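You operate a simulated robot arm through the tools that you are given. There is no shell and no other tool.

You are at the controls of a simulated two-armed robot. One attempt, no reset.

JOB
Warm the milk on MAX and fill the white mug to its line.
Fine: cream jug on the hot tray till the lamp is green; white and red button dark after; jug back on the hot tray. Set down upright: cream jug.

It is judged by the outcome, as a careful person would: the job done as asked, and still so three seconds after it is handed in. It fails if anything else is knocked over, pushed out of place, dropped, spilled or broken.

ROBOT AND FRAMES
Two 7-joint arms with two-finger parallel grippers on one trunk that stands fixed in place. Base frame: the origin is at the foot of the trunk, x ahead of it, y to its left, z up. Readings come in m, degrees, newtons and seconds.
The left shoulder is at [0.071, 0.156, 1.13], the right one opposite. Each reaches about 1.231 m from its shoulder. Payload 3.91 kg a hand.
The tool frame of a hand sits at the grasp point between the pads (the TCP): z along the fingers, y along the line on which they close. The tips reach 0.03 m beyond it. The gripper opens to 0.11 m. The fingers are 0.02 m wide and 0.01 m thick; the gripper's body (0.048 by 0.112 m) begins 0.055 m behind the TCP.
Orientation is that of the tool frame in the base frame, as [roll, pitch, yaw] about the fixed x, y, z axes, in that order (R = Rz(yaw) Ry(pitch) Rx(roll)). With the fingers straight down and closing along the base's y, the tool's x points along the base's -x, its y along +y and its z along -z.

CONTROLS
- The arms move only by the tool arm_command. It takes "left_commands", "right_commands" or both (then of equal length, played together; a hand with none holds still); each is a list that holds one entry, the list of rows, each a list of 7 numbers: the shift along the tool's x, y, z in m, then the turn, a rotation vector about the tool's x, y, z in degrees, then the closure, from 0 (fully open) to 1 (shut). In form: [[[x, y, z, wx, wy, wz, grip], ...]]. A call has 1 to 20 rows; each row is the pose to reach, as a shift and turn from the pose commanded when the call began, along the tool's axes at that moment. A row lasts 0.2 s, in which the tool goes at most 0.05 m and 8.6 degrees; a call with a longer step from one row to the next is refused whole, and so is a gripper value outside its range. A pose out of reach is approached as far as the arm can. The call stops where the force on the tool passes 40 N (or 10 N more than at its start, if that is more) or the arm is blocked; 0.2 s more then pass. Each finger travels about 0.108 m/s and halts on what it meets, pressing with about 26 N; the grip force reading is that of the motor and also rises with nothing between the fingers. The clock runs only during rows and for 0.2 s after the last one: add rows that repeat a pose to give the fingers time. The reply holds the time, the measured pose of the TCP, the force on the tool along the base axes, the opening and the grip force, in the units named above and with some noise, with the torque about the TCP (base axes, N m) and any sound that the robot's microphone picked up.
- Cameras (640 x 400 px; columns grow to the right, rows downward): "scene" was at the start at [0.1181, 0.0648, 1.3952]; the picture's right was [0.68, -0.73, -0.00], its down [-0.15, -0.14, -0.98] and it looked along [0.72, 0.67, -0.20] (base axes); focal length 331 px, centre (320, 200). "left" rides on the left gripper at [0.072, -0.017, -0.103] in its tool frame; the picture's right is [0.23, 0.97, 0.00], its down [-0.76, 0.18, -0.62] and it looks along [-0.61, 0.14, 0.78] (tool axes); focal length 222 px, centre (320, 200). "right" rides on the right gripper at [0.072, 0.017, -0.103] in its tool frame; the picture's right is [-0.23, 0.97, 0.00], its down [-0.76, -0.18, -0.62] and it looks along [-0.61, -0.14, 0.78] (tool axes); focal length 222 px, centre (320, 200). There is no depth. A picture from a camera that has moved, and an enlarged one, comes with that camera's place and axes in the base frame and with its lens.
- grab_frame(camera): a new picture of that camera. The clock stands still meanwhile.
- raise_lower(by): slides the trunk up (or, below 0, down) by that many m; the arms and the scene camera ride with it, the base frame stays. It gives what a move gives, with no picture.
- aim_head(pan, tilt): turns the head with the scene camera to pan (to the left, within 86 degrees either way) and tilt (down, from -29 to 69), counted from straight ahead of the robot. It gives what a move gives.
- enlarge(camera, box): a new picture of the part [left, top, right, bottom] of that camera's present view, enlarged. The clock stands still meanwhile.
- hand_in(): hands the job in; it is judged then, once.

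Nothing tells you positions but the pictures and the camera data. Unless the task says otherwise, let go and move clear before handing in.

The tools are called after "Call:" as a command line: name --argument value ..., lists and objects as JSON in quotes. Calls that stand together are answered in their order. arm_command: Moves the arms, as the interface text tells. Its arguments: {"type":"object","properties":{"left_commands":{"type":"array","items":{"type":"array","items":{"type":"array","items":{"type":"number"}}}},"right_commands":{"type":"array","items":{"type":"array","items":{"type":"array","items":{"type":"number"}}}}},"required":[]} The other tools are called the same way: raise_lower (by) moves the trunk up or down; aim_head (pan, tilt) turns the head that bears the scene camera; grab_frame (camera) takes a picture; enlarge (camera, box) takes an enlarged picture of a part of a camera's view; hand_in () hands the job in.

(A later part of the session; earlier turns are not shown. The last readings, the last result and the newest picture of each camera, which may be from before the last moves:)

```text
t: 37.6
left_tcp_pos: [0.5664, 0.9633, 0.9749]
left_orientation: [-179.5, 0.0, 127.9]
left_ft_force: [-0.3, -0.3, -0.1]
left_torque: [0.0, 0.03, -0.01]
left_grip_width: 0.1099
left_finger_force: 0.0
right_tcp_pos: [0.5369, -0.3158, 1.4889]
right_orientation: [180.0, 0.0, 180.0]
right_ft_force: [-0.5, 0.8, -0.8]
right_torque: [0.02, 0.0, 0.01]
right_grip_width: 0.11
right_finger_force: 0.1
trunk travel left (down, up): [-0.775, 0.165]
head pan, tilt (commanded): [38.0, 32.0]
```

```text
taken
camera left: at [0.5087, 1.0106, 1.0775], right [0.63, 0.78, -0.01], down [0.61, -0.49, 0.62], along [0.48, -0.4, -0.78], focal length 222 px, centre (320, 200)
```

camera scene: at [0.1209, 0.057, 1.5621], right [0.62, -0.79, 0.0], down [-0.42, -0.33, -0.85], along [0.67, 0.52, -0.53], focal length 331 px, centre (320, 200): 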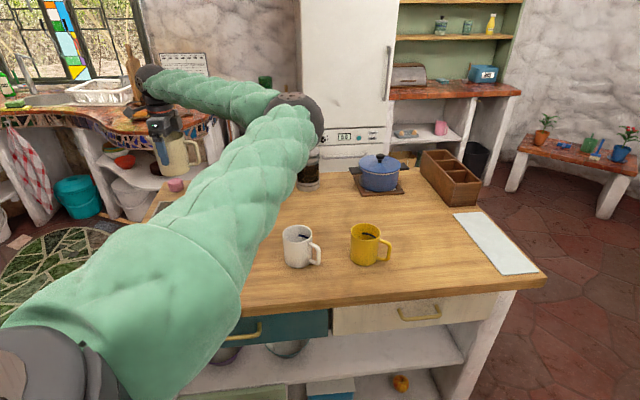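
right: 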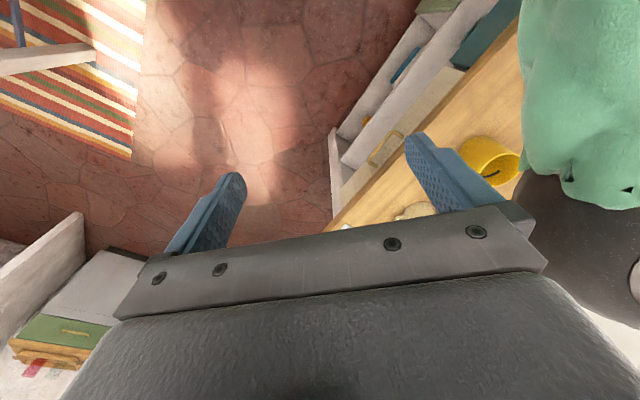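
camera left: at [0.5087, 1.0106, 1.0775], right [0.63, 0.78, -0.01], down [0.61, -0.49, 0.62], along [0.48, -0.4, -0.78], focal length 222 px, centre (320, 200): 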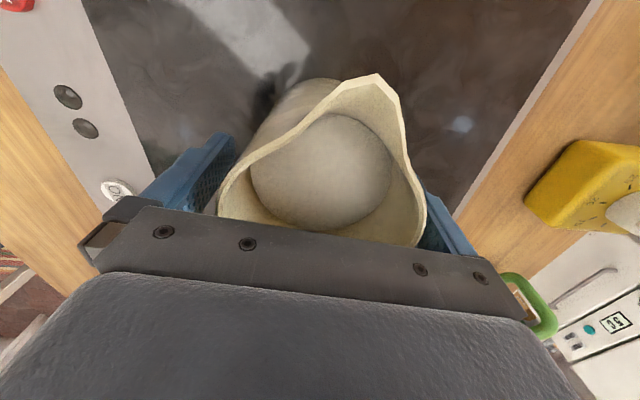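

The jug stands free on the plate. I rise straight up, clear it, and then look at the buttons from above.

Call:
arm_command --left_commands '[[[0, 0, -0.02, 0, 0, 0, 0], [0, 0, -0.05, 0, 0, 0, 0], [0, 0, -0.09, 0, 0, 0, 0], [0, 0, -0.13, 0, 0, 0, 0], [0, 0, -0.17, 0, 0, 0, 0], [0, 0, -0.2, 0, 0, 0, 0], [0, 0, -0.22, 0, 0, 0, 0], [0, 0, -0.22, 0, 0, 0, 0]]]'

Call:
grab_frame --camera "left"

Call:
grab_frame --camera "scene"

```text
t: 39.4
left_tcp_pos: [0.5674, 0.9664, 1.1941]
left_orientation: [-179.5, -0.1, 127.9]
left_ft_force: [-0.4, -0.4, -0.2]
left_torque: [-0.02, 0.0, 0.0]
left_grip_width: 0.1097
left_finger_force: 0.1
right_tcp_pos: [0.5367, -0.3162, 1.4889]
right_orientation: [-180.0, 0.1, 180.0]
right_ft_force: [-0.1, 1.3, 0.0]
right_torque: [0.01, 0.01, 0.01]
right_grip_width: 0.1101
right_finger_force: 0.1
trunk travel left (down, up): [-0.775, 0.165]
head pan, tilt (commanded): [38.0, 32.0]
```

```text
taken
camera left: at [0.5112, 1.0127, 1.2973], right [0.63, 0.78, -0.01], down [0.61, -0.49, 0.62], along [0.48, -0.4, -0.78], focal length 222 px, centre (320, 200)
```

left: 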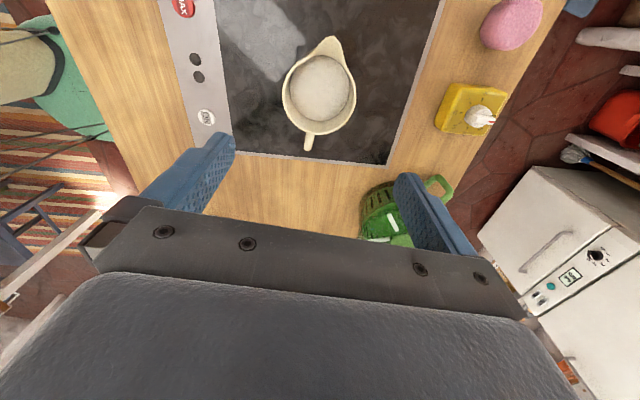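

```text
taken
camera scene: at [0.1208, 0.0565, 1.5621], right [0.62, -0.79, 0.0], down [-0.42, -0.33, -0.85], along [0.67, 0.52, -0.53], focal length 331 px, centre (320, 200)
```

scene: 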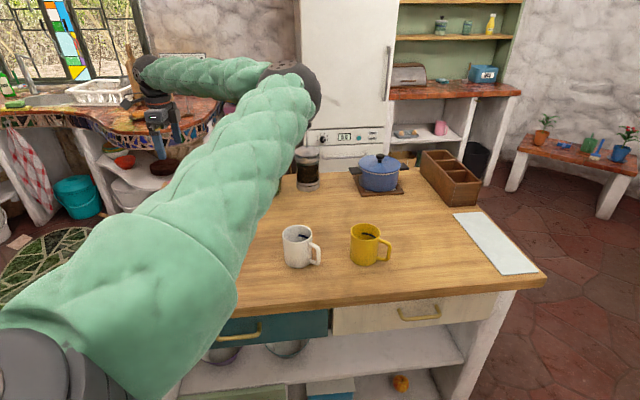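

The jug stands centrally on the tray. I zoom in on the buttons and lamps.

Call:
enlarge --camera "left" --box '[150, 0, 260, 140]'

```text
2.86 times, centred on (205, 70) of left
camera zoom: at [0.5112, 1.0127, 1.2973], right [0.63, 0.78, -0.01], down [0.61, -0.49, 0.62], along [0.48, -0.4, -0.78], focal length 635 px, centre (649, 571)
```

zoom: 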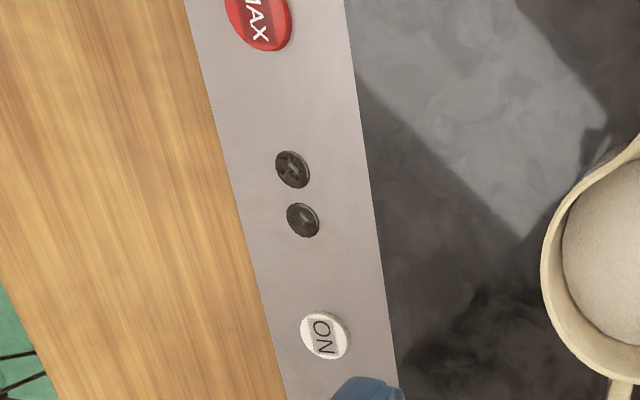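

ON is at [0.485, 0.773] and MAX at [0.379, 0.879]; both tops are near z≈0.905 and all lamps are dark. I close the fingers and move over ON.

Call:
arm_command --left_commands '[[[-0.017, -0.0305, 0, 0, 0, 0, 0.3], [-0.034, -0.061, 0, 0, 0, 0, 0.6], [-0.051, -0.0917, 0, 0, 0, 0, 1], [-0.068, -0.122, 0, 0, 0, 0, 1], [-0.085, -0.1528, 0, 0, 0, 0, 1], [-0.1019, -0.1833, 0, 0, 0, 0, 1], [-0.1019, -0.1833, 0.04, 0, 0, 0, 1], [-0.1019, -0.1833, 0.08, 0, 0, 0, 1], [-0.1019, -0.1833, 0.12, 0, 0, 0, 1], [-0.1019, -0.1833, 0.16, 0, 0, 0, 1], [-0.1019, -0.1833, 0.2, 0, 0, 0, 1], [-0.1019, -0.1833, 0.225, 0, 0, 0, 1], [-0.1019, -0.1833, 0.225, 0, 0, 0, 1]]]'

Call:
grab_frame --camera "left"

Call:
grab_frame --camera "scene"

```text
t: 42.2
left_tcp_pos: [0.482, 0.7701, 0.9704]
left_orientation: [-179.5, 0.0, 127.9]
left_ft_force: [-0.8, -0.1, 0.0]
left_torque: [-0.03, 0.04, -0.04]
left_grip_width: 0.0
left_finger_force: 25.9
right_tcp_pos: [0.5364, -0.3168, 1.4888]
right_orientation: [-179.9, 0.1, 179.9]
right_ft_force: [0.2, 0.2, 0.4]
right_torque: [0.0, -0.01, 0.01]
right_grip_width: 0.11
right_finger_force: 0.0
trunk travel left (down, up): [-0.775, 0.165]
head pan, tilt (commanded): [38.0, 32.0]
```

```text
taken
camera left: at [0.426, 0.8168, 1.0738], right [0.63, 0.78, -0.01], down [0.61, -0.49, 0.62], along [0.48, -0.4, -0.78], focal length 222 px, centre (320, 200)
```

left: 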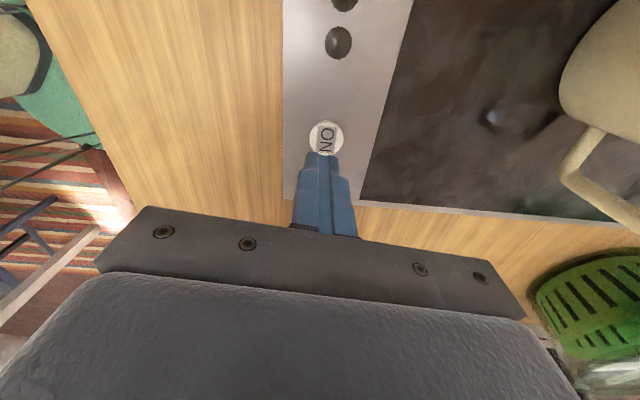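

```text
taken
camera scene: at [0.1205, 0.0561, 1.5622], right [0.62, -0.79, 0.0], down [-0.42, -0.33, -0.85], along [0.67, 0.52, -0.53], focal length 331 px, centre (320, 200)
```

scene: 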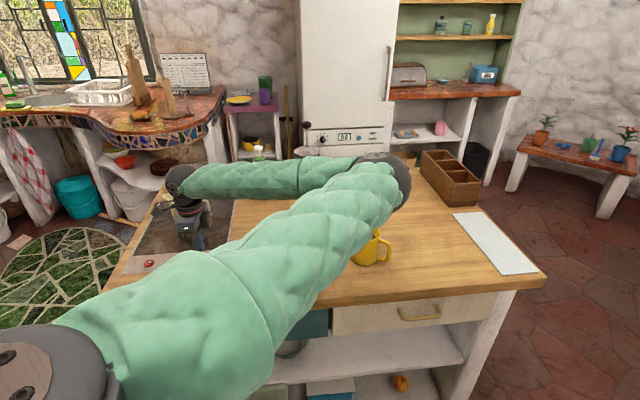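

ON is a few mm off the fingertips' axis; I correct that and press down gently in small steps.

Call:
arm_command --left_commands '[[[0.0035, 0.004, 0.01, 0, 0, 0, 1], [0.0035, 0.004, 0.02, 0, 0, 0, 1], [0.0035, 0.004, 0.026, 0, 0, 0, 1], [0.0035, 0.004, 0.029, 0, 0, 0, 1], [0.0035, 0.004, 0.032, 0, 0, 0, 1], [0.0035, 0.004, 0.032, 0, 0, 0, 1]]]'

Call:
enlarge --camera "left" --box '[260, 0, 400, 220]'

```text
t: 43.6
left_tcp_pos: [0.4844, 0.7739, 0.9384]
left_orientation: [-179.5, 0.0, 127.9]
left_ft_force: [0.8, 0.0, 0.5]
left_torque: [0.02, 0.0, 0.0]
left_grip_width: 0.0002
left_finger_force: 26.4
right_tcp_pos: [0.5376, -0.3171, 1.4895]
right_orientation: [-179.9, 0.0, -180.0]
right_ft_force: [-0.2, -0.1, 0.4]
right_torque: [0.0, 0.04, -0.02]
right_grip_width: 0.1102
right_finger_force: 0.0
trunk travel left (down, up): [-0.775, 0.165]
head pan, tilt (commanded): [38.0, 32.0]
```

```text
1.82 times, centred on (330, 110) of left
camera zoom: at [0.4279, 0.8224, 1.0422], right [0.63, 0.78, -0.01], down [0.61, -0.49, 0.62], along [0.48, -0.4, -0.78], focal length 404 px, centre (302, 364)
```

zoom: 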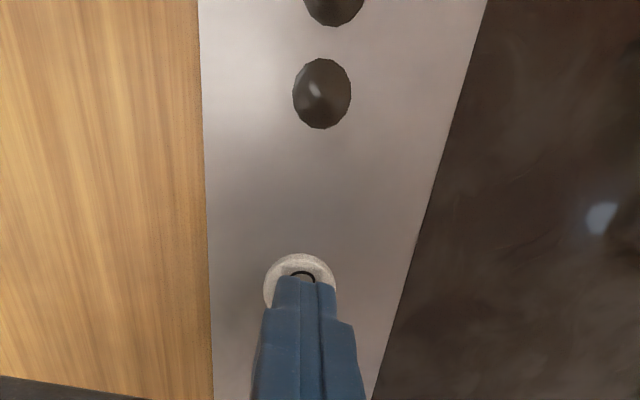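

Fingertips are centred just above ON. I press on in millimetre steps.

Call:
arm_command --left_commands '[[[0, 0, 0.0015, 0, 0, 0, 1], [0, 0, 0.003, 0, 0, 0, 1], [0, 0, 0.0045, 0, 0, 0, 1]]]'

Call:
enlarge --camera "left" --box '[260, 0, 400, 220]'

```text
t: 44.4
left_tcp_pos: [0.4845, 0.7763, 0.9348]
left_orientation: [-179.5, 0.0, 127.9]
left_ft_force: [0.3, -0.7, 0.4]
left_torque: [-0.01, 0.0, 0.0]
left_grip_width: 0.0
left_finger_force: 26.3
right_tcp_pos: [0.5374, -0.3164, 1.4895]
right_orientation: [-180.0, 0.0, 179.9]
right_ft_force: [0.2, 0.6, -0.3]
right_torque: [0.04, 0.01, 0.0]
right_grip_width: 0.11
right_finger_force: 0.0
trunk travel left (down, up): [-0.775, 0.165]
head pan, tilt (commanded): [38.0, 32.0]
```

```text
1.82 times, centred on (330, 110) of left
camera zoom: at [0.4279, 0.8224, 1.0382], right [0.63, 0.78, -0.01], down [0.61, -0.49, 0.62], along [0.48, -0.4, -0.78], focal length 404 px, centre (302, 364)
```

zoom: 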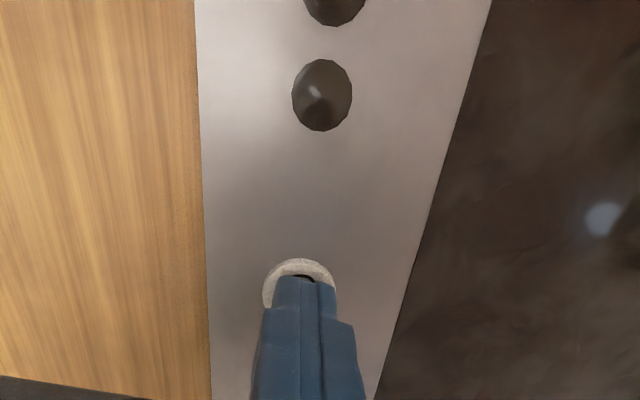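

Call:
arm_command --left_commands '[[[0, 0, 0.001, 0, 0, 0, 1], [0, 0, 0.002, 0, 0, 0, 1]]]'

Call:
arm_command --left_commands '[[[0, 0, 0.001, 0, 0, 0, 1], [0, 0, 0.0015, 0, 0, 0, 1]]]'

```text
t: 45.0
left_tcp_pos: [0.4842, 0.776, 0.9329]
left_orientation: [-179.5, 0.1, 128.0]
left_ft_force: [1.1, -0.2, 2.1]
left_torque: [0.0, -0.04, 0.01]
left_grip_width: 0.0002
left_finger_force: 26.1
right_tcp_pos: [0.5362, -0.3156, 1.4888]
right_orientation: [-180.0, 0.0, 180.0]
right_ft_force: [0.9, 0.8, 0.1]
right_torque: [-0.02, 0.0, -0.01]
right_grip_width: 0.1098
right_finger_force: 0.1
trunk travel left (down, up): [-0.775, 0.165]
head pan, tilt (commanded): [38.0, 32.0]
heard: click
```

```text
t: 45.6
left_tcp_pos: [0.4835, 0.7763, 0.9318]
left_orientation: [-179.6, 0.0, 127.8]
left_ft_force: [2.5, 1.7, 7.2]
left_torque: [0.05, -0.07, 0.01]
left_grip_width: 0.0002
left_finger_force: 25.9
right_tcp_pos: [0.5367, -0.3156, 1.4894]
right_orientation: [-180.0, 0.0, 179.9]
right_ft_force: [-0.1, 0.0, 0.3]
right_torque: [0.01, 0.01, -0.01]
right_grip_width: 0.11
right_finger_force: 0.0
trunk travel left (down, up): [-0.775, 0.165]
head pan, tilt (commanded): [38.0, 32.0]
```

I heard a click. I lift off and look at what lit.

Call:
arm_command --left_commands '[[[0, 0, -0.005, 0, 0, 0, 1], [0, 0, -0.02, 0, 0, 0, 1], [0, 0, -0.04, 0, 0, 0, 1], [0, 0, -0.06, 0, 0, 0, 1]]]'

Call:
enlarge --camera "left" --box '[240, 0, 420, 240]'

Call:
enlarge --camera "scene" --box '[110, 190, 250, 300]'

```text
t: 46.6
left_tcp_pos: [0.4845, 0.7762, 0.9918]
left_orientation: [-179.6, 0.1, 127.9]
left_ft_force: [0.3, 0.1, -0.1]
left_torque: [0.02, 0.0, -0.01]
left_grip_width: 0.0
left_finger_force: 26.3
right_tcp_pos: [0.5363, -0.3158, 1.4891]
right_orientation: [180.0, 0.0, -180.0]
right_ft_force: [1.2, 0.5, -1.1]
right_torque: [0.01, 0.01, 0.01]
right_grip_width: 0.1102
right_finger_force: 0.0
trunk travel left (down, up): [-0.775, 0.165]
head pan, tilt (commanded): [38.0, 32.0]
```

```text
1.67 times, centred on (330, 120) of left
camera zoom: at [0.428, 0.8226, 1.0946], right [0.63, 0.78, -0.01], down [0.61, -0.49, 0.62], along [0.48, -0.4, -0.78], focal length 370 px, centre (303, 333)
```

zoom: 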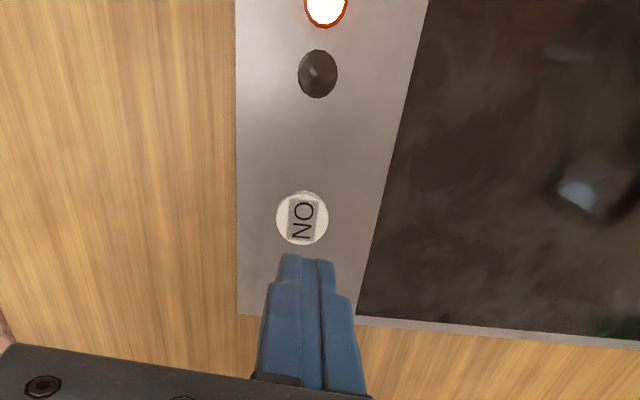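

```text
3.64 times, centred on (180, 245) of scene
camera zoom: at [0.1203, 0.0558, 1.5621], right [0.62, -0.79, 0.0], down [-0.42, -0.33, -0.85], along [0.67, 0.52, -0.53], focal length 1203 px, centre (829, 36)
```

zoom: 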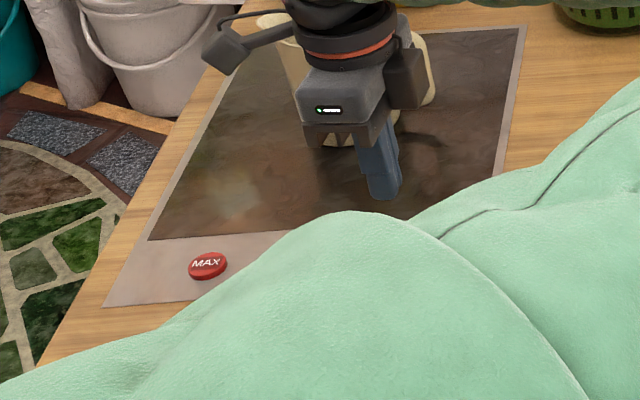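

ON is lit and one lamp now glows orange (heating); the other is still dark. Next I move over MAX.

Call:
arm_command --left_commands '[[[0.035, -0.005, -0.01, 0, 0, 0, 1], [0.07, -0.01, -0.01, 0, 0, 0, 1], [0.105, -0.015, -0.01, 0, 0, 0, 1], [0.14, -0.02, 0, 0, 0, 0, 1], [0.1459, -0.0201, 0.015, 0, 0, 0, 1], [0.1459, -0.0201, 0.025, 0, 0, 0, 1], [0.1459, -0.0201, 0.025, 0, 0, 0, 1]]]'

Call:
grab_frame --camera "left"

```text
t: 48.2
left_tcp_pos: [0.3782, 0.8803, 0.9656]
left_orientation: [-179.5, 0.1, 128.1]
left_ft_force: [0.7, 0.9, 1.1]
left_torque: [0.02, 0.02, 0.02]
left_grip_width: 0.0001
left_finger_force: 26.0
right_tcp_pos: [0.5372, -0.3148, 1.4893]
right_orientation: [180.0, 0.0, -179.9]
right_ft_force: [-0.4, 0.2, 0.5]
right_torque: [0.01, -0.01, 0.03]
right_grip_width: 0.1099
right_finger_force: 0.1
trunk travel left (down, up): [-0.775, 0.165]
head pan, tilt (commanded): [38.0, 32.0]
```

```text
taken
camera left: at [0.322, 0.9264, 1.0691], right [0.63, 0.78, -0.01], down [0.61, -0.49, 0.62], along [0.48, -0.4, -0.78], focal length 222 px, centre (320, 200)
```

left: 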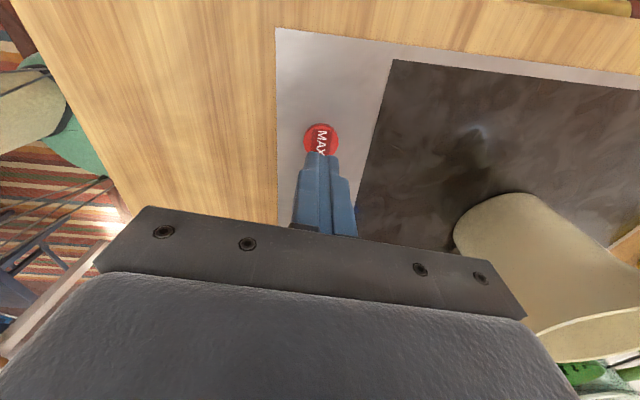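

Aligned over MAX. I lower to just above it, then press in small steps.

Call:
arm_command --left_commands '[[[0.002, 0.001, 0.01, 0, 0, 0, 1], [0.002, 0.001, 0.02, 0, 0, 0, 1], [0.002, 0.001, 0.027, 0, 0, 0, 1], [0.002, 0.001, 0.03, 0, 0, 0, 1], [0.002, 0.001, 0.0315, 0, 0, 0, 1]]]'

Call:
arm_command --left_commands '[[[0, 0, 0.001, 0, 0, 0, 1], [0, 0, 0.002, 0, 0, 0, 1]]]'

```text
t: 49.4
left_tcp_pos: [0.3787, 0.8801, 0.9344]
left_orientation: [-179.5, 0.0, 127.9]
left_ft_force: [-0.7, 1.1, 1.7]
left_torque: [0.06, 0.0, -0.01]
left_grip_width: 0.0001
left_finger_force: 25.8
right_tcp_pos: [0.5365, -0.3154, 1.4886]
right_orientation: [-180.0, 0.1, 180.0]
right_ft_force: [-0.5, 0.4, 0.1]
right_torque: [0.0, 0.0, -0.04]
right_grip_width: 0.11
right_finger_force: 0.2
trunk travel left (down, up): [-0.775, 0.165]
head pan, tilt (commanded): [38.0, 32.0]
heard: click
```

```text
t: 50.0
left_tcp_pos: [0.378, 0.8801, 0.933]
left_orientation: [-179.5, 0.0, 127.9]
left_ft_force: [0.3, 2.1, 2.6]
left_torque: [0.07, -0.01, -0.03]
left_grip_width: 0.0
left_finger_force: 26.2
right_tcp_pos: [0.5373, -0.3162, 1.4885]
right_orientation: [-180.0, 0.0, -179.9]
right_ft_force: [0.5, 0.3, -0.5]
right_torque: [0.0, 0.0, 0.0]
right_grip_width: 0.1101
right_finger_force: 0.0
trunk travel left (down, up): [-0.775, 0.165]
head pan, tilt (commanded): [38.0, 32.0]
```

Click heard. I lift off and move back toward the ON end, higher, so I can see both buttons and the lamps.

Call:
arm_command --left_commands '[[[0, 0, -0.01, 0, 0, 0, 1], [0, 0, -0.04, 0, 0, 0, 1], [-0.04, 0.005, -0.07, 0, 0, 0, 1], [-0.08, 0.01, -0.1, 0, 0, 0, 1], [-0.12, 0.015, -0.13, 0, 0, 0, 1], [-0.155, 0.018, -0.15, 0, 0, 0, 1], [-0.17, 0.02, -0.16, 0, 0, 0, 1], [-0.17, 0.02, -0.16, 0, 0, 0, 1]]]'

Call:
grab_frame --camera "left"

Call:
enlarge --camera "left" --box '[240, 0, 420, 240]'

```text
refused: row 3 steps farther than a row can; nothing moved
```

```text
taken
camera left: at [0.3217, 0.9274, 1.0361], right [0.63, 0.78, -0.01], down [0.61, -0.49, 0.62], along [0.48, -0.4, -0.78], focal length 222 px, centre (320, 200)
```

left: 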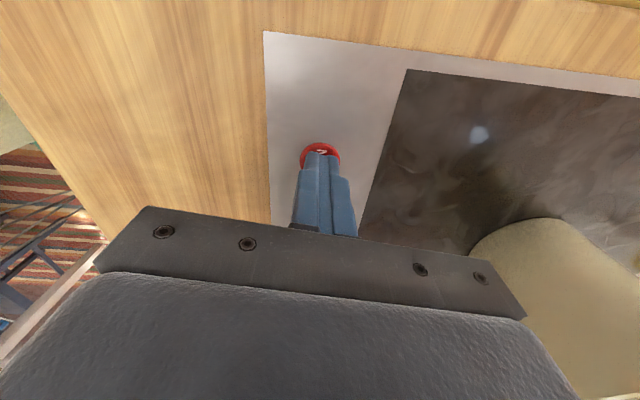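

```text
1.67 times, centred on (330, 120) of left
camera zoom: at [0.3217, 0.9274, 1.0361], right [0.63, 0.78, -0.01], down [0.61, -0.49, 0.62], along [0.48, -0.4, -0.78], focal length 370 px, centre (303, 333)
```

zoom: 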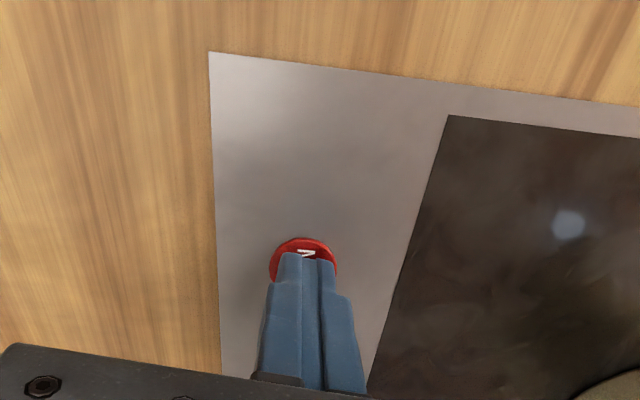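

That call was refused for a step a hair too long; I repeat it with shorter steps.

Call:
arm_command --left_commands '[[[0, 0, -0.01, 0, 0, 0, 1], [0, 0, -0.04, 0, 0, 0, 1], [-0.03, 0.004, -0.065, 0, 0, 0, 1], [-0.065, 0.008, -0.09, 0, 0, 0, 1], [-0.1, 0.012, -0.11, 0, 0, 0, 1], [-0.135, 0.016, -0.135, 0, 0, 0, 1], [-0.165, 0.02, -0.155, 0, 0, 0, 1], [-0.17, 0.02, -0.16, 0, 0, 0, 1]]]'

Call:
enlarge --camera "left" --box '[240, 0, 420, 240]'

Call:
grab_frame --camera "scene"

```text
t: 51.8
left_tcp_pos: [0.4991, 0.7597, 1.0926]
left_orientation: [-179.4, 0.1, 128.0]
left_ft_force: [0.0, -0.6, 0.6]
left_torque: [-0.04, -0.04, 0.0]
left_grip_width: 0.0
left_finger_force: 26.1
right_tcp_pos: [0.5371, -0.3143, 1.4879]
right_orientation: [-180.0, 0.0, -179.9]
right_ft_force: [-1.0, 0.3, -0.1]
right_torque: [0.03, -0.01, -0.04]
right_grip_width: 0.11
right_finger_force: 0.0
trunk travel left (down, up): [-0.775, 0.165]
head pan, tilt (commanded): [38.0, 32.0]
```

```text
1.67 times, centred on (330, 120) of left
camera zoom: at [0.4433, 0.8071, 1.1959], right [0.63, 0.78, -0.01], down [0.61, -0.49, 0.62], along [0.48, -0.4, -0.78], focal length 370 px, centre (303, 333)
```

zoom: 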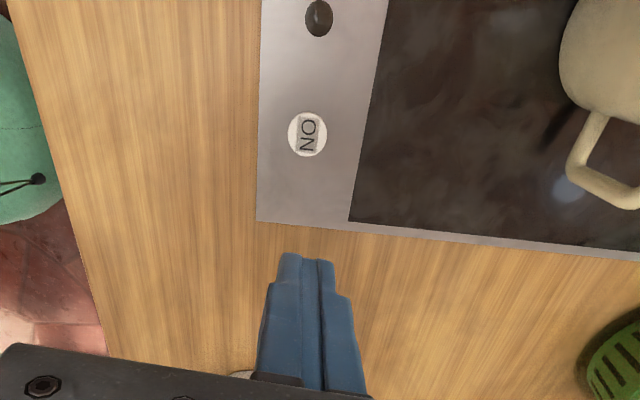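

```text
taken
camera scene: at [0.1204, 0.0569, 1.5621], right [0.62, -0.79, 0.0], down [-0.42, -0.33, -0.85], along [0.67, 0.52, -0.53], focal length 331 px, centre (320, 200)
```

scene: 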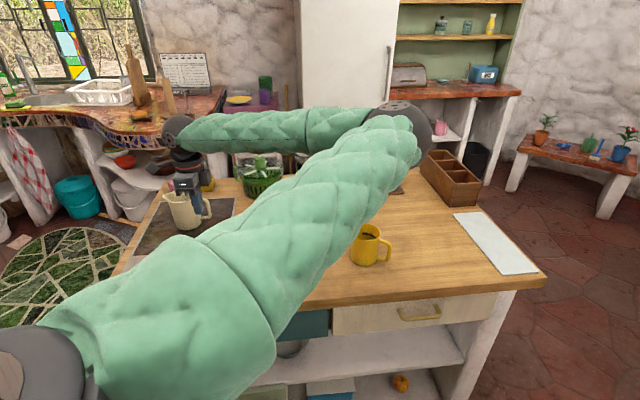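

I can't see the second lamp or MAX from here. I move the hand up and over the tray, where both buttons and lamps were visible before.

Call:
arm_command --left_commands '[[[0, 0, -0.03, 0, 0, 0, 1], [0, 0, -0.06, 0, 0, 0, 1], [0.02, 0.015, -0.09, 0, 0, 0, 1], [0.05, 0.04, -0.11, 0, 0, 0, 1], [0.08, 0.065, -0.13, 0, 0, 0, 1], [0.11, 0.09, -0.13, 0, 0, 0, 1], [0.14, 0.11, -0.13, 0, 0, 0, 1], [0.15, 0.1167, -0.13, 0, 0, 0, 1]]]'

Call:
grab_frame --camera "left"

```text
t: 53.6
left_tcp_pos: [0.5002, 0.9503, 1.2212]
left_orientation: [-179.5, 0.1, 128.0]
left_ft_force: [-0.8, 0.1, -0.6]
left_torque: [0.01, -0.03, 0.01]
left_grip_width: 0.0001
left_finger_force: 26.2
right_tcp_pos: [0.5365, -0.3162, 1.489]
right_orientation: [179.9, 0.0, 180.0]
right_ft_force: [-1.2, -0.2, 0.3]
right_torque: [0.02, 0.03, -0.03]
right_grip_width: 0.1098
right_finger_force: 0.0
trunk travel left (down, up): [-0.775, 0.165]
head pan, tilt (commanded): [38.0, 32.0]
```

```text
taken
camera left: at [0.4444, 0.9969, 1.325], right [0.63, 0.78, -0.01], down [0.61, -0.49, 0.62], along [0.48, -0.4, -0.78], focal length 222 px, centre (320, 200)
```

left: 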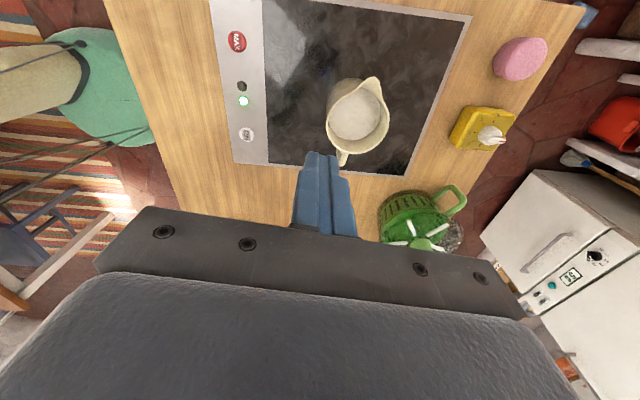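

Call:
enlarge --camera "left" --box '[200, 10, 290, 160]'

```text
2.67 times, centred on (245, 85) of left
camera zoom: at [0.4444, 0.9969, 1.325], right [0.63, 0.78, -0.01], down [0.61, -0.49, 0.62], along [0.48, -0.4, -0.78], focal length 592 px, centre (520, 507)
```

zoom: 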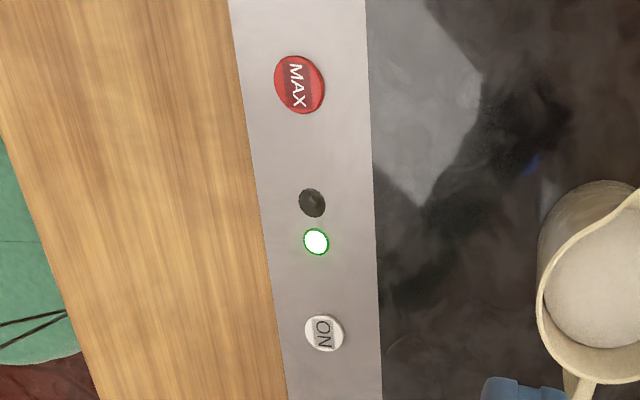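

The lamp is green now and the orange one is off. Before switching off I want to see whether MAX and ON are actually lit, so I zoom in closely.

Call:
enlarge --camera "left" --box '[222, 25, 262, 60]'

Call:
enlarge --camera "left" --box '[226, 115, 266, 150]'

Call:
enlarge --camera "scene" --box '[110, 230, 230, 290]'

```text
11.43 times, centred on (242, 42) of left
camera zoom: at [0.4444, 0.9969, 1.325], right [0.63, 0.78, -0.01], down [0.61, -0.49, 0.62], along [0.48, -0.4, -0.78], focal length 2538 px, centre (1211, 2000)
```

zoom: 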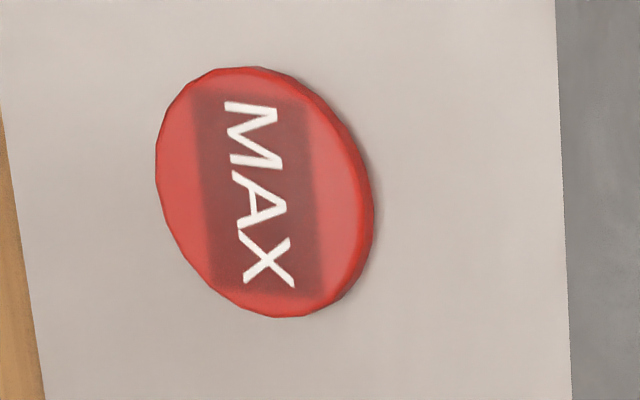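

```text
11.43 times, centred on (246, 132) of left
camera zoom: at [0.4444, 0.9969, 1.325], right [0.63, 0.78, -0.01], down [0.61, -0.49, 0.62], along [0.48, -0.4, -0.78], focal length 2538 px, centre (1166, 971)
```

zoom: 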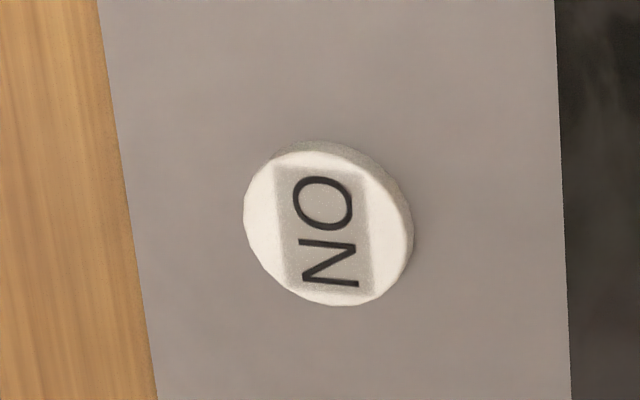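

```text
5.33 times, centred on (170, 260) of scene
camera zoom: at [0.1205, 0.0557, 1.5622], right [0.62, -0.79, 0.0], down [-0.42, -0.33, -0.85], along [0.67, 0.52, -0.53], focal length 1764 px, centre (1120, -120)
```

zoom: 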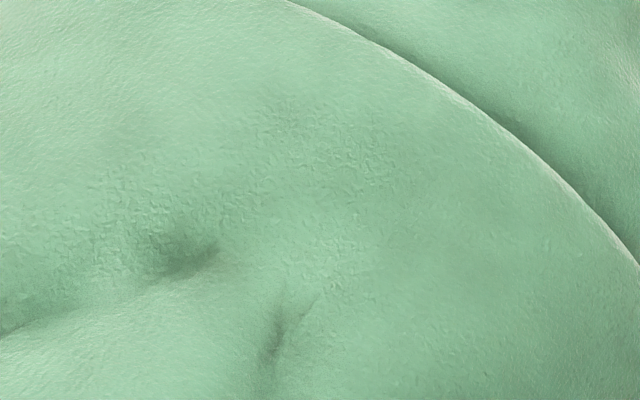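

Both buttons glow around their labels, so the tray is on MAX and the lamp is green: the milk is warm. Now I switch off, starting with ON.

Call:
arm_command --left_commands '[[[-0.025, -0.024, 0, 0, 0, 0, 1], [-0.051, -0.048, 0, 0, 0, 0, 1], [-0.077, -0.072, 0, 0, 0, 0, 1], [-0.102, -0.096, 0.01, 0, 0, 0, 1], [-0.1276, -0.1198, 0.04, 0, 0, 0, 1], [-0.1276, -0.1198, 0.08, 0, 0, 0, 1], [-0.1276, -0.1198, 0.12, 0, 0, 0, 1], [-0.1276, -0.1198, 0.16, 0, 0, 0, 1], [-0.1276, -0.1198, 0.2, 0, 0, 0, 1], [-0.1276, -0.1198, 0.24, 0, 0, 0, 1], [-0.1276, -0.1198, 0.265, 0, 0, 0, 1], [-0.1276, -0.1198, 0.275, 0, 0, 0, 1], [-0.1276, -0.1198, 0.275, 0, 0, 0, 1]]]'

Call:
enlarge --camera "left" --box '[240, 0, 420, 240]'

```text
t: 56.4
left_tcp_pos: [0.4827, 0.7752, 0.948]
left_orientation: [-179.5, 0.0, 127.9]
left_ft_force: [-0.4, 1.6, 1.1]
left_torque: [0.02, 0.01, -0.01]
left_grip_width: 0.0002
left_finger_force: 26.1
right_tcp_pos: [0.5362, -0.3154, 1.489]
right_orientation: [-180.0, 0.0, -180.0]
right_ft_force: [0.3, 0.2, 0.9]
right_torque: [-0.03, 0.01, -0.01]
right_grip_width: 0.1101
right_finger_force: 0.0
trunk travel left (down, up): [-0.775, 0.165]
head pan, tilt (commanded): [38.0, 32.0]
```

```text
1.67 times, centred on (330, 120) of left
camera zoom: at [0.4256, 0.8214, 1.0511], right [0.63, 0.78, -0.01], down [0.61, -0.49, 0.62], along [0.48, -0.4, -0.78], focal length 370 px, centre (303, 333)
```

zoom: 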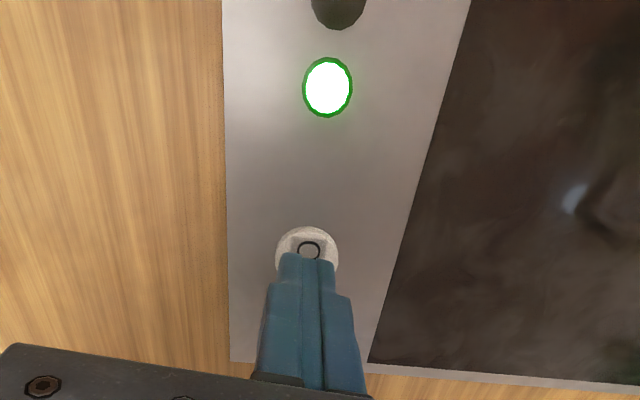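

Call:
arm_command --left_commands '[[[0, 0.001, 0.005, 0, 0, 0, 1], [0, 0.001, 0.01, 0, 0, 0, 1], [0, 0.001, 0.012, 0, 0, 0, 1], [0, 0.001, 0.0135, 0, 0, 0, 1]]]'

Call:
arm_command --left_commands '[[[0, 0, 0.001, 0, 0, 0, 1], [0, 0, 0.0015, 0, 0, 0, 1]]]'

```text
t: 57.4
left_tcp_pos: [0.484, 0.7748, 0.9351]
left_orientation: [-179.5, 0.0, 127.8]
left_ft_force: [-0.1, 1.0, 1.7]
left_torque: [0.01, -0.04, -0.01]
left_grip_width: 0.0003
left_finger_force: 26.3
right_tcp_pos: [0.5357, -0.3164, 1.4885]
right_orientation: [180.0, 0.0, 180.0]
right_ft_force: [-0.8, -0.9, -0.3]
right_torque: [-0.01, -0.01, 0.0]
right_grip_width: 0.1098
right_finger_force: 0.1
trunk travel left (down, up): [-0.775, 0.165]
head pan, tilt (commanded): [38.0, 32.0]
heard: click
```

```text
t: 58.0
left_tcp_pos: [0.4825, 0.7758, 0.9333]
left_orientation: [-179.4, 0.0, 127.9]
left_ft_force: [1.8, 1.3, 2.1]
left_torque: [0.07, -0.07, 0.02]
left_grip_width: 0.0002
left_finger_force: 26.2
right_tcp_pos: [0.5366, -0.3171, 1.488]
right_orientation: [-179.9, 0.0, 180.0]
right_ft_force: [-0.2, 0.4, -0.4]
right_torque: [0.0, 0.01, 0.01]
right_grip_width: 0.1098
right_finger_force: 0.0
trunk travel left (down, up): [-0.775, 0.165]
head pan, tilt (commanded): [38.0, 32.0]
```

Click heard. I rise and go back to the viewing spot to see which buttons are still lit.

Call:
arm_command --left_commands '[[[0, 0, -0.01, 0, 0, 0, 1], [0, 0, -0.05, 0, 0, 0, 1], [0, 0, -0.1, 0, 0, 0, 1], [0, 0, -0.15, 0, 0, 0, 1], [0, 0, -0.2, 0, 0, 0, 1], [0, 0, -0.25, 0, 0, 0, 1], [0.025, 0.024, -0.285, 0, 0, 0, 1], [0.051, 0.048, -0.285, 0, 0, 0, 1], [0.077, 0.072, -0.285, 0, 0, 0, 1], [0.102, 0.096, -0.285, 0, 0, 0, 1], [0.1276, 0.1198, -0.285, 0, 0, 0, 1]]]'

Call:
enlarge --camera "left" --box '[200, 10, 290, 160]'

```text
t: 60.4
left_tcp_pos: [0.5012, 0.9523, 1.2165]
left_orientation: [-179.5, 0.3, 127.8]
left_ft_force: [0.5, -0.7, 0.2]
left_torque: [-0.02, -0.01, 0.0]
left_grip_width: 0.0
left_finger_force: 25.4
right_tcp_pos: [0.5358, -0.315, 1.4901]
right_orientation: [-179.9, -0.1, -180.0]
right_ft_force: [-0.4, 0.1, 1.0]
right_torque: [-0.01, -0.01, -0.02]
right_grip_width: 0.1099
right_finger_force: 0.1
trunk travel left (down, up): [-0.775, 0.165]
head pan, tilt (commanded): [38.0, 32.0]
```

```text
2.67 times, centred on (245, 85) of left
camera zoom: at [0.4448, 0.9997, 1.3185], right [0.63, 0.78, -0.01], down [0.61, -0.49, 0.62], along [0.48, -0.4, -0.78], focal length 592 px, centre (520, 507)
```

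zoom: 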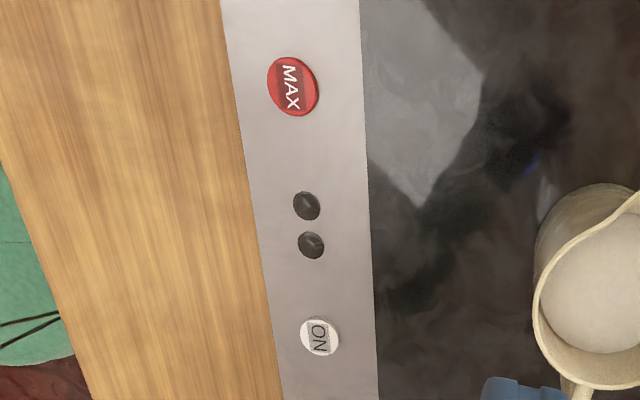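

Call:
enlarge --camera "left" --box '[220, 25, 260, 60]'

Call:
enlarge --camera "left" --box '[225, 117, 265, 152]'

```text
11.43 times, centred on (240, 42) of left
camera zoom: at [0.4448, 0.9997, 1.3185], right [0.63, 0.78, -0.01], down [0.61, -0.49, 0.62], along [0.48, -0.4, -0.78], focal length 2538 px, centre (1234, 2000)
```

zoom: 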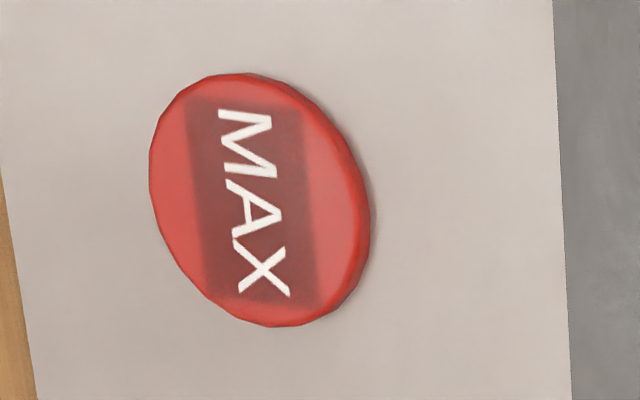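

```text
11.43 times, centred on (245, 134) of left
camera zoom: at [0.4448, 0.9997, 1.3185], right [0.63, 0.78, -0.01], down [0.61, -0.49, 0.62], along [0.48, -0.4, -0.78], focal length 2538 px, centre (1177, 949)
```

zoom: 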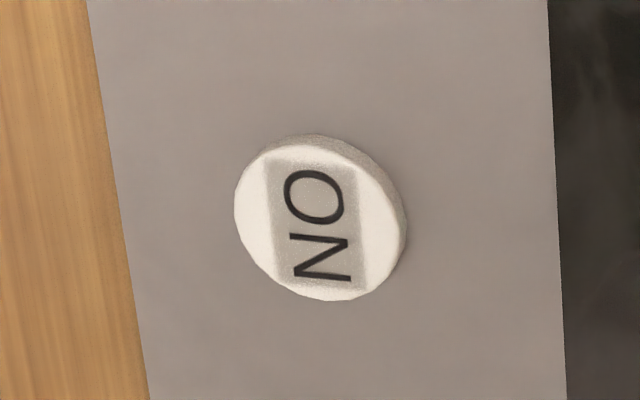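

Both lamps are dark, so the power is off, but from here I can't tell whether MAX itself still glows. I move the arm right, out of the head camera's line, and compare with the first picture of the panel.

Call:
arm_command --left_commands '[[[-0.02, -0.0025, -0.01, 0, 0, 0, 1], [-0.055, -0.0065, -0.02, 0, 0, 0, 1], [-0.095, -0.011, -0.03, 0, 0, 0, 1], [-0.135, -0.016, -0.03, 0, 0, 0, 1], [-0.175, -0.0205, -0.03, 0, 0, 0, 1], [-0.215, -0.025, -0.03, 0, 0, 0, 1], [-0.255, -0.03, -0.03, 0, 0, 0, 1], [-0.295, -0.0345, -0.03, 0, 0, 0, 1], [-0.335, -0.039, -0.03, 0, 0, 0, 1], [-0.37, -0.043, -0.03, 0, 0, 0, 1], [-0.383, -0.0448, -0.03, 0, 0, 0, 1]]]'

Call:
grab_frame --camera "scene"

Call:
enlarge --camera "scene" --box '[110, 230, 230, 290]'

```text
t: 62.8
left_tcp_pos: [0.7002, 0.6214, 1.2465]
left_orientation: [-179.5, 0.0, 128.0]
left_ft_force: [0.0, 0.3, -0.7]
left_torque: [-0.04, 0.01, -0.02]
left_grip_width: 0.0
left_finger_force: 26.2
right_tcp_pos: [0.5358, -0.3164, 1.4881]
right_orientation: [-179.9, -0.1, -179.9]
right_ft_force: [-0.4, -0.7, -0.3]
right_torque: [0.03, 0.0, 0.01]
right_grip_width: 0.1101
right_finger_force: 0.0
trunk travel left (down, up): [-0.775, 0.165]
head pan, tilt (commanded): [38.0, 32.0]
```

```text
taken
camera scene: at [0.1207, 0.0561, 1.5622], right [0.62, -0.79, 0.0], down [-0.42, -0.33, -0.85], along [0.67, 0.52, -0.53], focal length 331 px, centre (320, 200)
```

scene: 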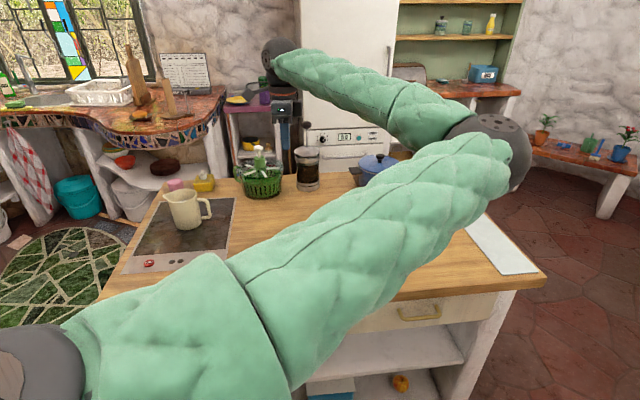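

```text
5.33 times, centred on (170, 260) of scene
camera zoom: at [0.1207, 0.0561, 1.5622], right [0.62, -0.79, 0.0], down [-0.42, -0.33, -0.85], along [0.67, 0.52, -0.53], focal length 1764 px, centre (1120, -120)
```

zoom: 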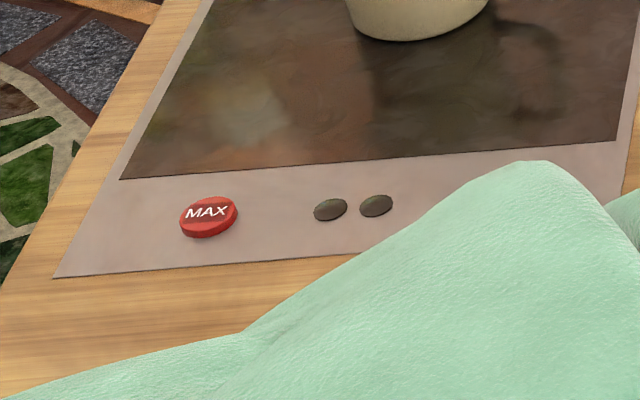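

MAX shows a bright rim around a darker label, unlike its uniform look before it was pressed, so it seems still lit. I move the arm a bit more to see ON from the head camera as well.

Call:
arm_command --left_commands '[[[-0.03, 0.01, -0.01, 0, 0, 0, 1], [-0.065, 0.02, -0.02, 0, 0, 0, 1], [-0.1, 0.03, -0.02, 0, 0, 0, 1], [-0.135, 0.04, -0.02, 0, 0, 0, 1], [-0.17, 0.05, -0.02, 0, 0, 0, 1], [-0.2, 0.06, -0.02, 0, 0, 0, 1], [-0.2, 0.06, -0.02, 0, 0, 0, 1]]]'

Call:
enlarge --camera "scene" --box '[110, 230, 230, 290]'

Call:
enlarge --camera "scene" --box '[190, 245, 215, 270]'

Call:
enlarge --camera "scene" --box '[135, 250, 160, 275]'

```text
t: 64.4
left_tcp_pos: [0.8709, 0.5012, 1.2674]
left_orientation: [-179.5, 0.0, 128.0]
left_ft_force: [0.4, 0.1, -0.4]
left_torque: [-0.02, 0.0, 0.0]
left_grip_width: 0.0
left_finger_force: 26.4
right_tcp_pos: [0.5356, -0.3172, 1.4897]
right_orientation: [180.0, 0.0, -180.0]
right_ft_force: [0.3, 0.0, -0.6]
right_torque: [-0.03, -0.03, -0.02]
right_grip_width: 0.1102
right_finger_force: 0.1
trunk travel left (down, up): [-0.775, 0.165]
head pan, tilt (commanded): [38.0, 32.0]
```

```text
5.33 times, centred on (170, 260) of scene
camera zoom: at [0.1204, 0.056, 1.5622], right [0.62, -0.79, 0.0], down [-0.42, -0.33, -0.85], along [0.67, 0.52, -0.53], focal length 1764 px, centre (1120, -120)
```

zoom: 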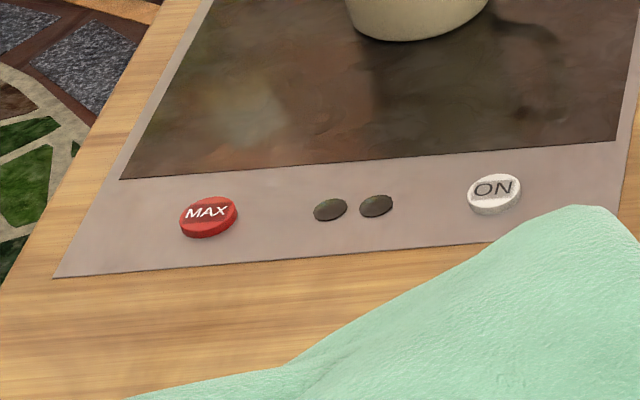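

```text
16.00 times, centred on (202, 258) of scene
camera zoom: at [0.1204, 0.056, 1.5622], right [0.62, -0.79, 0.0], down [-0.42, -0.33, -0.85], along [0.67, 0.52, -0.53], focal length 5292 px, centre (2200, -720)
```

zoom: 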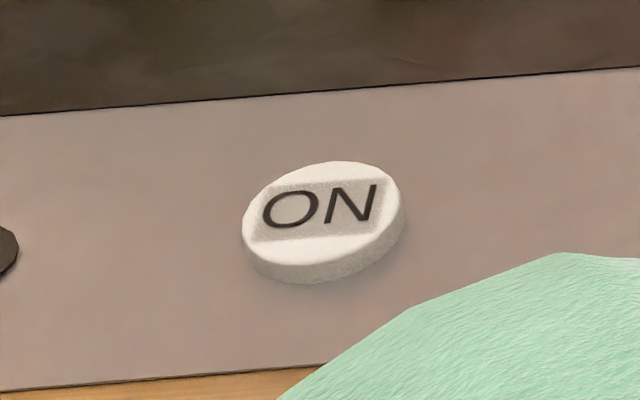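

```text
16.00 times, centred on (148, 262) of scene
camera zoom: at [0.1204, 0.056, 1.5622], right [0.62, -0.79, 0.0], down [-0.42, -0.33, -0.85], along [0.67, 0.52, -0.53], focal length 5292 px, centre (3080, -800)
```

zoom: 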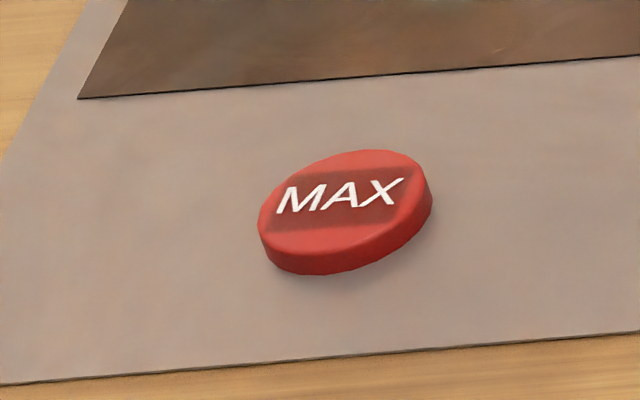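

The label panel contrast is ambiguous for ON, but MAX's rim looks luminous. A test settles it: I go press MAX once and compare the same view afterwards.

Call:
arm_command --left_commands '[[[0.02, -0.005, 0, 0, 0, 0, 1], [0.06, -0.0155, 0, 0, 0, 0, 1], [0.1, -0.026, 0, 0, 0, 0, 1], [0.14, -0.036, 0, 0, 0, 0, 1], [0.18, -0.0465, 0, 0, 0, 0, 1], [0.22, -0.057, 0, 0, 0, 0, 1], [0.26, -0.067, 0, 0, 0, 0, 1], [0.3, -0.0775, 0, 0, 0, 0, 1], [0.34, -0.088, 0, 0, 0, 0, 1], [0.38, -0.098, 0, 0, 0, 0, 1], [0.42, -0.1085, 0, 0, 0, 0, 1], [0.46, -0.119, 0, 0, 0, 0, 1], [0.5, -0.129, 0.01, 0, 0, 0, 1], [0.54, -0.1395, 0.02, 0, 0, 0, 1], [0.575, -0.149, 0.035, 0, 0, 0, 1], [0.601, -0.1556, 0.06, 0, 0, 0, 1], [0.601, -0.1556, 0.1, 0, 0, 0, 1], [0.601, -0.1556, 0.14, 0, 0, 0, 1], [0.601, -0.1556, 0.18, 0, 0, 0, 1]]]'

Call:
grab_frame --camera "left"

```text
t: 68.4
left_tcp_pos: [0.3789, 0.8791, 1.0884]
left_orientation: [-179.5, 0.0, 128.0]
left_ft_force: [1.2, -0.7, -0.8]
left_torque: [-0.03, -0.01, -0.01]
left_grip_width: 0.0
left_finger_force: 25.9
right_tcp_pos: [0.5368, -0.3148, 1.4886]
right_orientation: [179.9, 0.0, -179.9]
right_ft_force: [0.0, 0.1, -0.2]
right_torque: [0.02, 0.0, 0.01]
right_grip_width: 0.1101
right_finger_force: 0.1
trunk travel left (down, up): [-0.775, 0.165]
head pan, tilt (commanded): [38.0, 32.0]
```

```text
taken
camera left: at [0.3216, 0.9263, 1.1909], right [0.63, 0.78, -0.01], down [0.61, -0.49, 0.62], along [0.48, -0.4, -0.78], focal length 222 px, centre (320, 200)
```

left: 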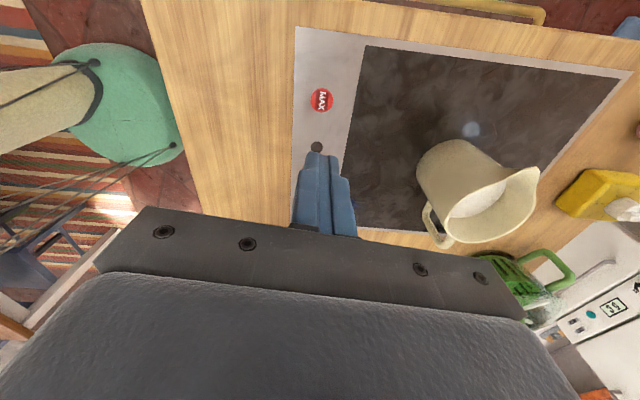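

From this hover I have a direct view of MAX; I take a close-up as reference, then press.

Call:
enlarge --camera "left" --box '[300, 80, 344, 120]'

Call:
arm_command --left_commands '[[[0, 0.001, 0.04, 0, 0, 0, 1], [0, 0.001, 0.08, 0, 0, 0, 1], [0, 0.001, 0.12, 0, 0, 0, 1], [0, 0.001, 0.14, 0, 0, 0, 1], [0, 0.001, 0.149, 0, 0, 0, 1], [0, 0.001, 0.1515, 0, 0, 0, 1], [0, 0.001, 0.153, 0, 0, 0, 1]]]'

```text
10.00 times, centred on (322, 100) of left
camera zoom: at [0.3216, 0.9263, 1.1909], right [0.63, 0.78, -0.01], down [0.61, -0.49, 0.62], along [0.48, -0.4, -0.78], focal length 2221 px, centre (300, 1200)
```

zoom: 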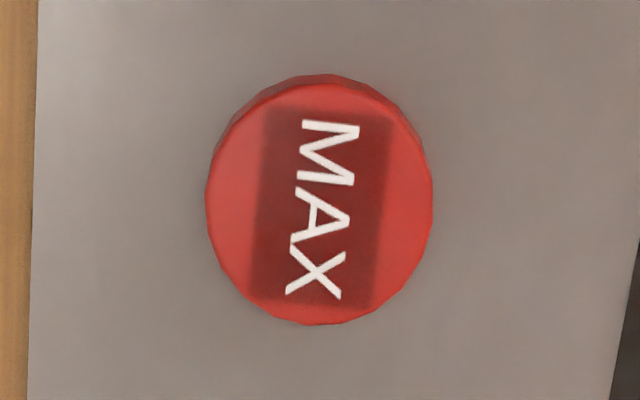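

```text
t: 70.0
left_tcp_pos: [0.378, 0.8783, 0.9355]
left_orientation: [-179.6, 0.0, 128.1]
left_ft_force: [1.1, 0.9, 1.3]
left_torque: [0.02, 0.02, -0.03]
left_grip_width: 0.0
left_finger_force: 26.1
right_tcp_pos: [0.5371, -0.3162, 1.4882]
right_orientation: [180.0, -0.1, 180.0]
right_ft_force: [-0.5, -0.4, 0.3]
right_torque: [-0.01, 0.0, 0.0]
right_grip_width: 0.1098
right_finger_force: 0.1
trunk travel left (down, up): [-0.775, 0.165]
head pan, tilt (commanded): [38.0, 32.0]
```

Call:
arm_command --left_commands '[[[0, 0, 0.001, 0, 0, 0, 1], [0, 0, 0.0015, 0, 0, 0, 1]]]'

```text
t: 70.6
left_tcp_pos: [0.378, 0.878, 0.9343]
left_orientation: [-179.5, 0.1, 128.0]
left_ft_force: [0.9, 0.2, 1.4]
left_torque: [0.07, 0.04, -0.03]
left_grip_width: 0.0
left_finger_force: 26.1
right_tcp_pos: [0.5369, -0.3155, 1.4893]
right_orientation: [180.0, 0.0, 180.0]
right_ft_force: [-0.1, 0.9, -0.6]
right_torque: [-0.03, 0.01, 0.02]
right_grip_width: 0.1102
right_finger_force: 0.1
trunk travel left (down, up): [-0.775, 0.165]
head pan, tilt (commanded): [38.0, 32.0]
heard: click
```

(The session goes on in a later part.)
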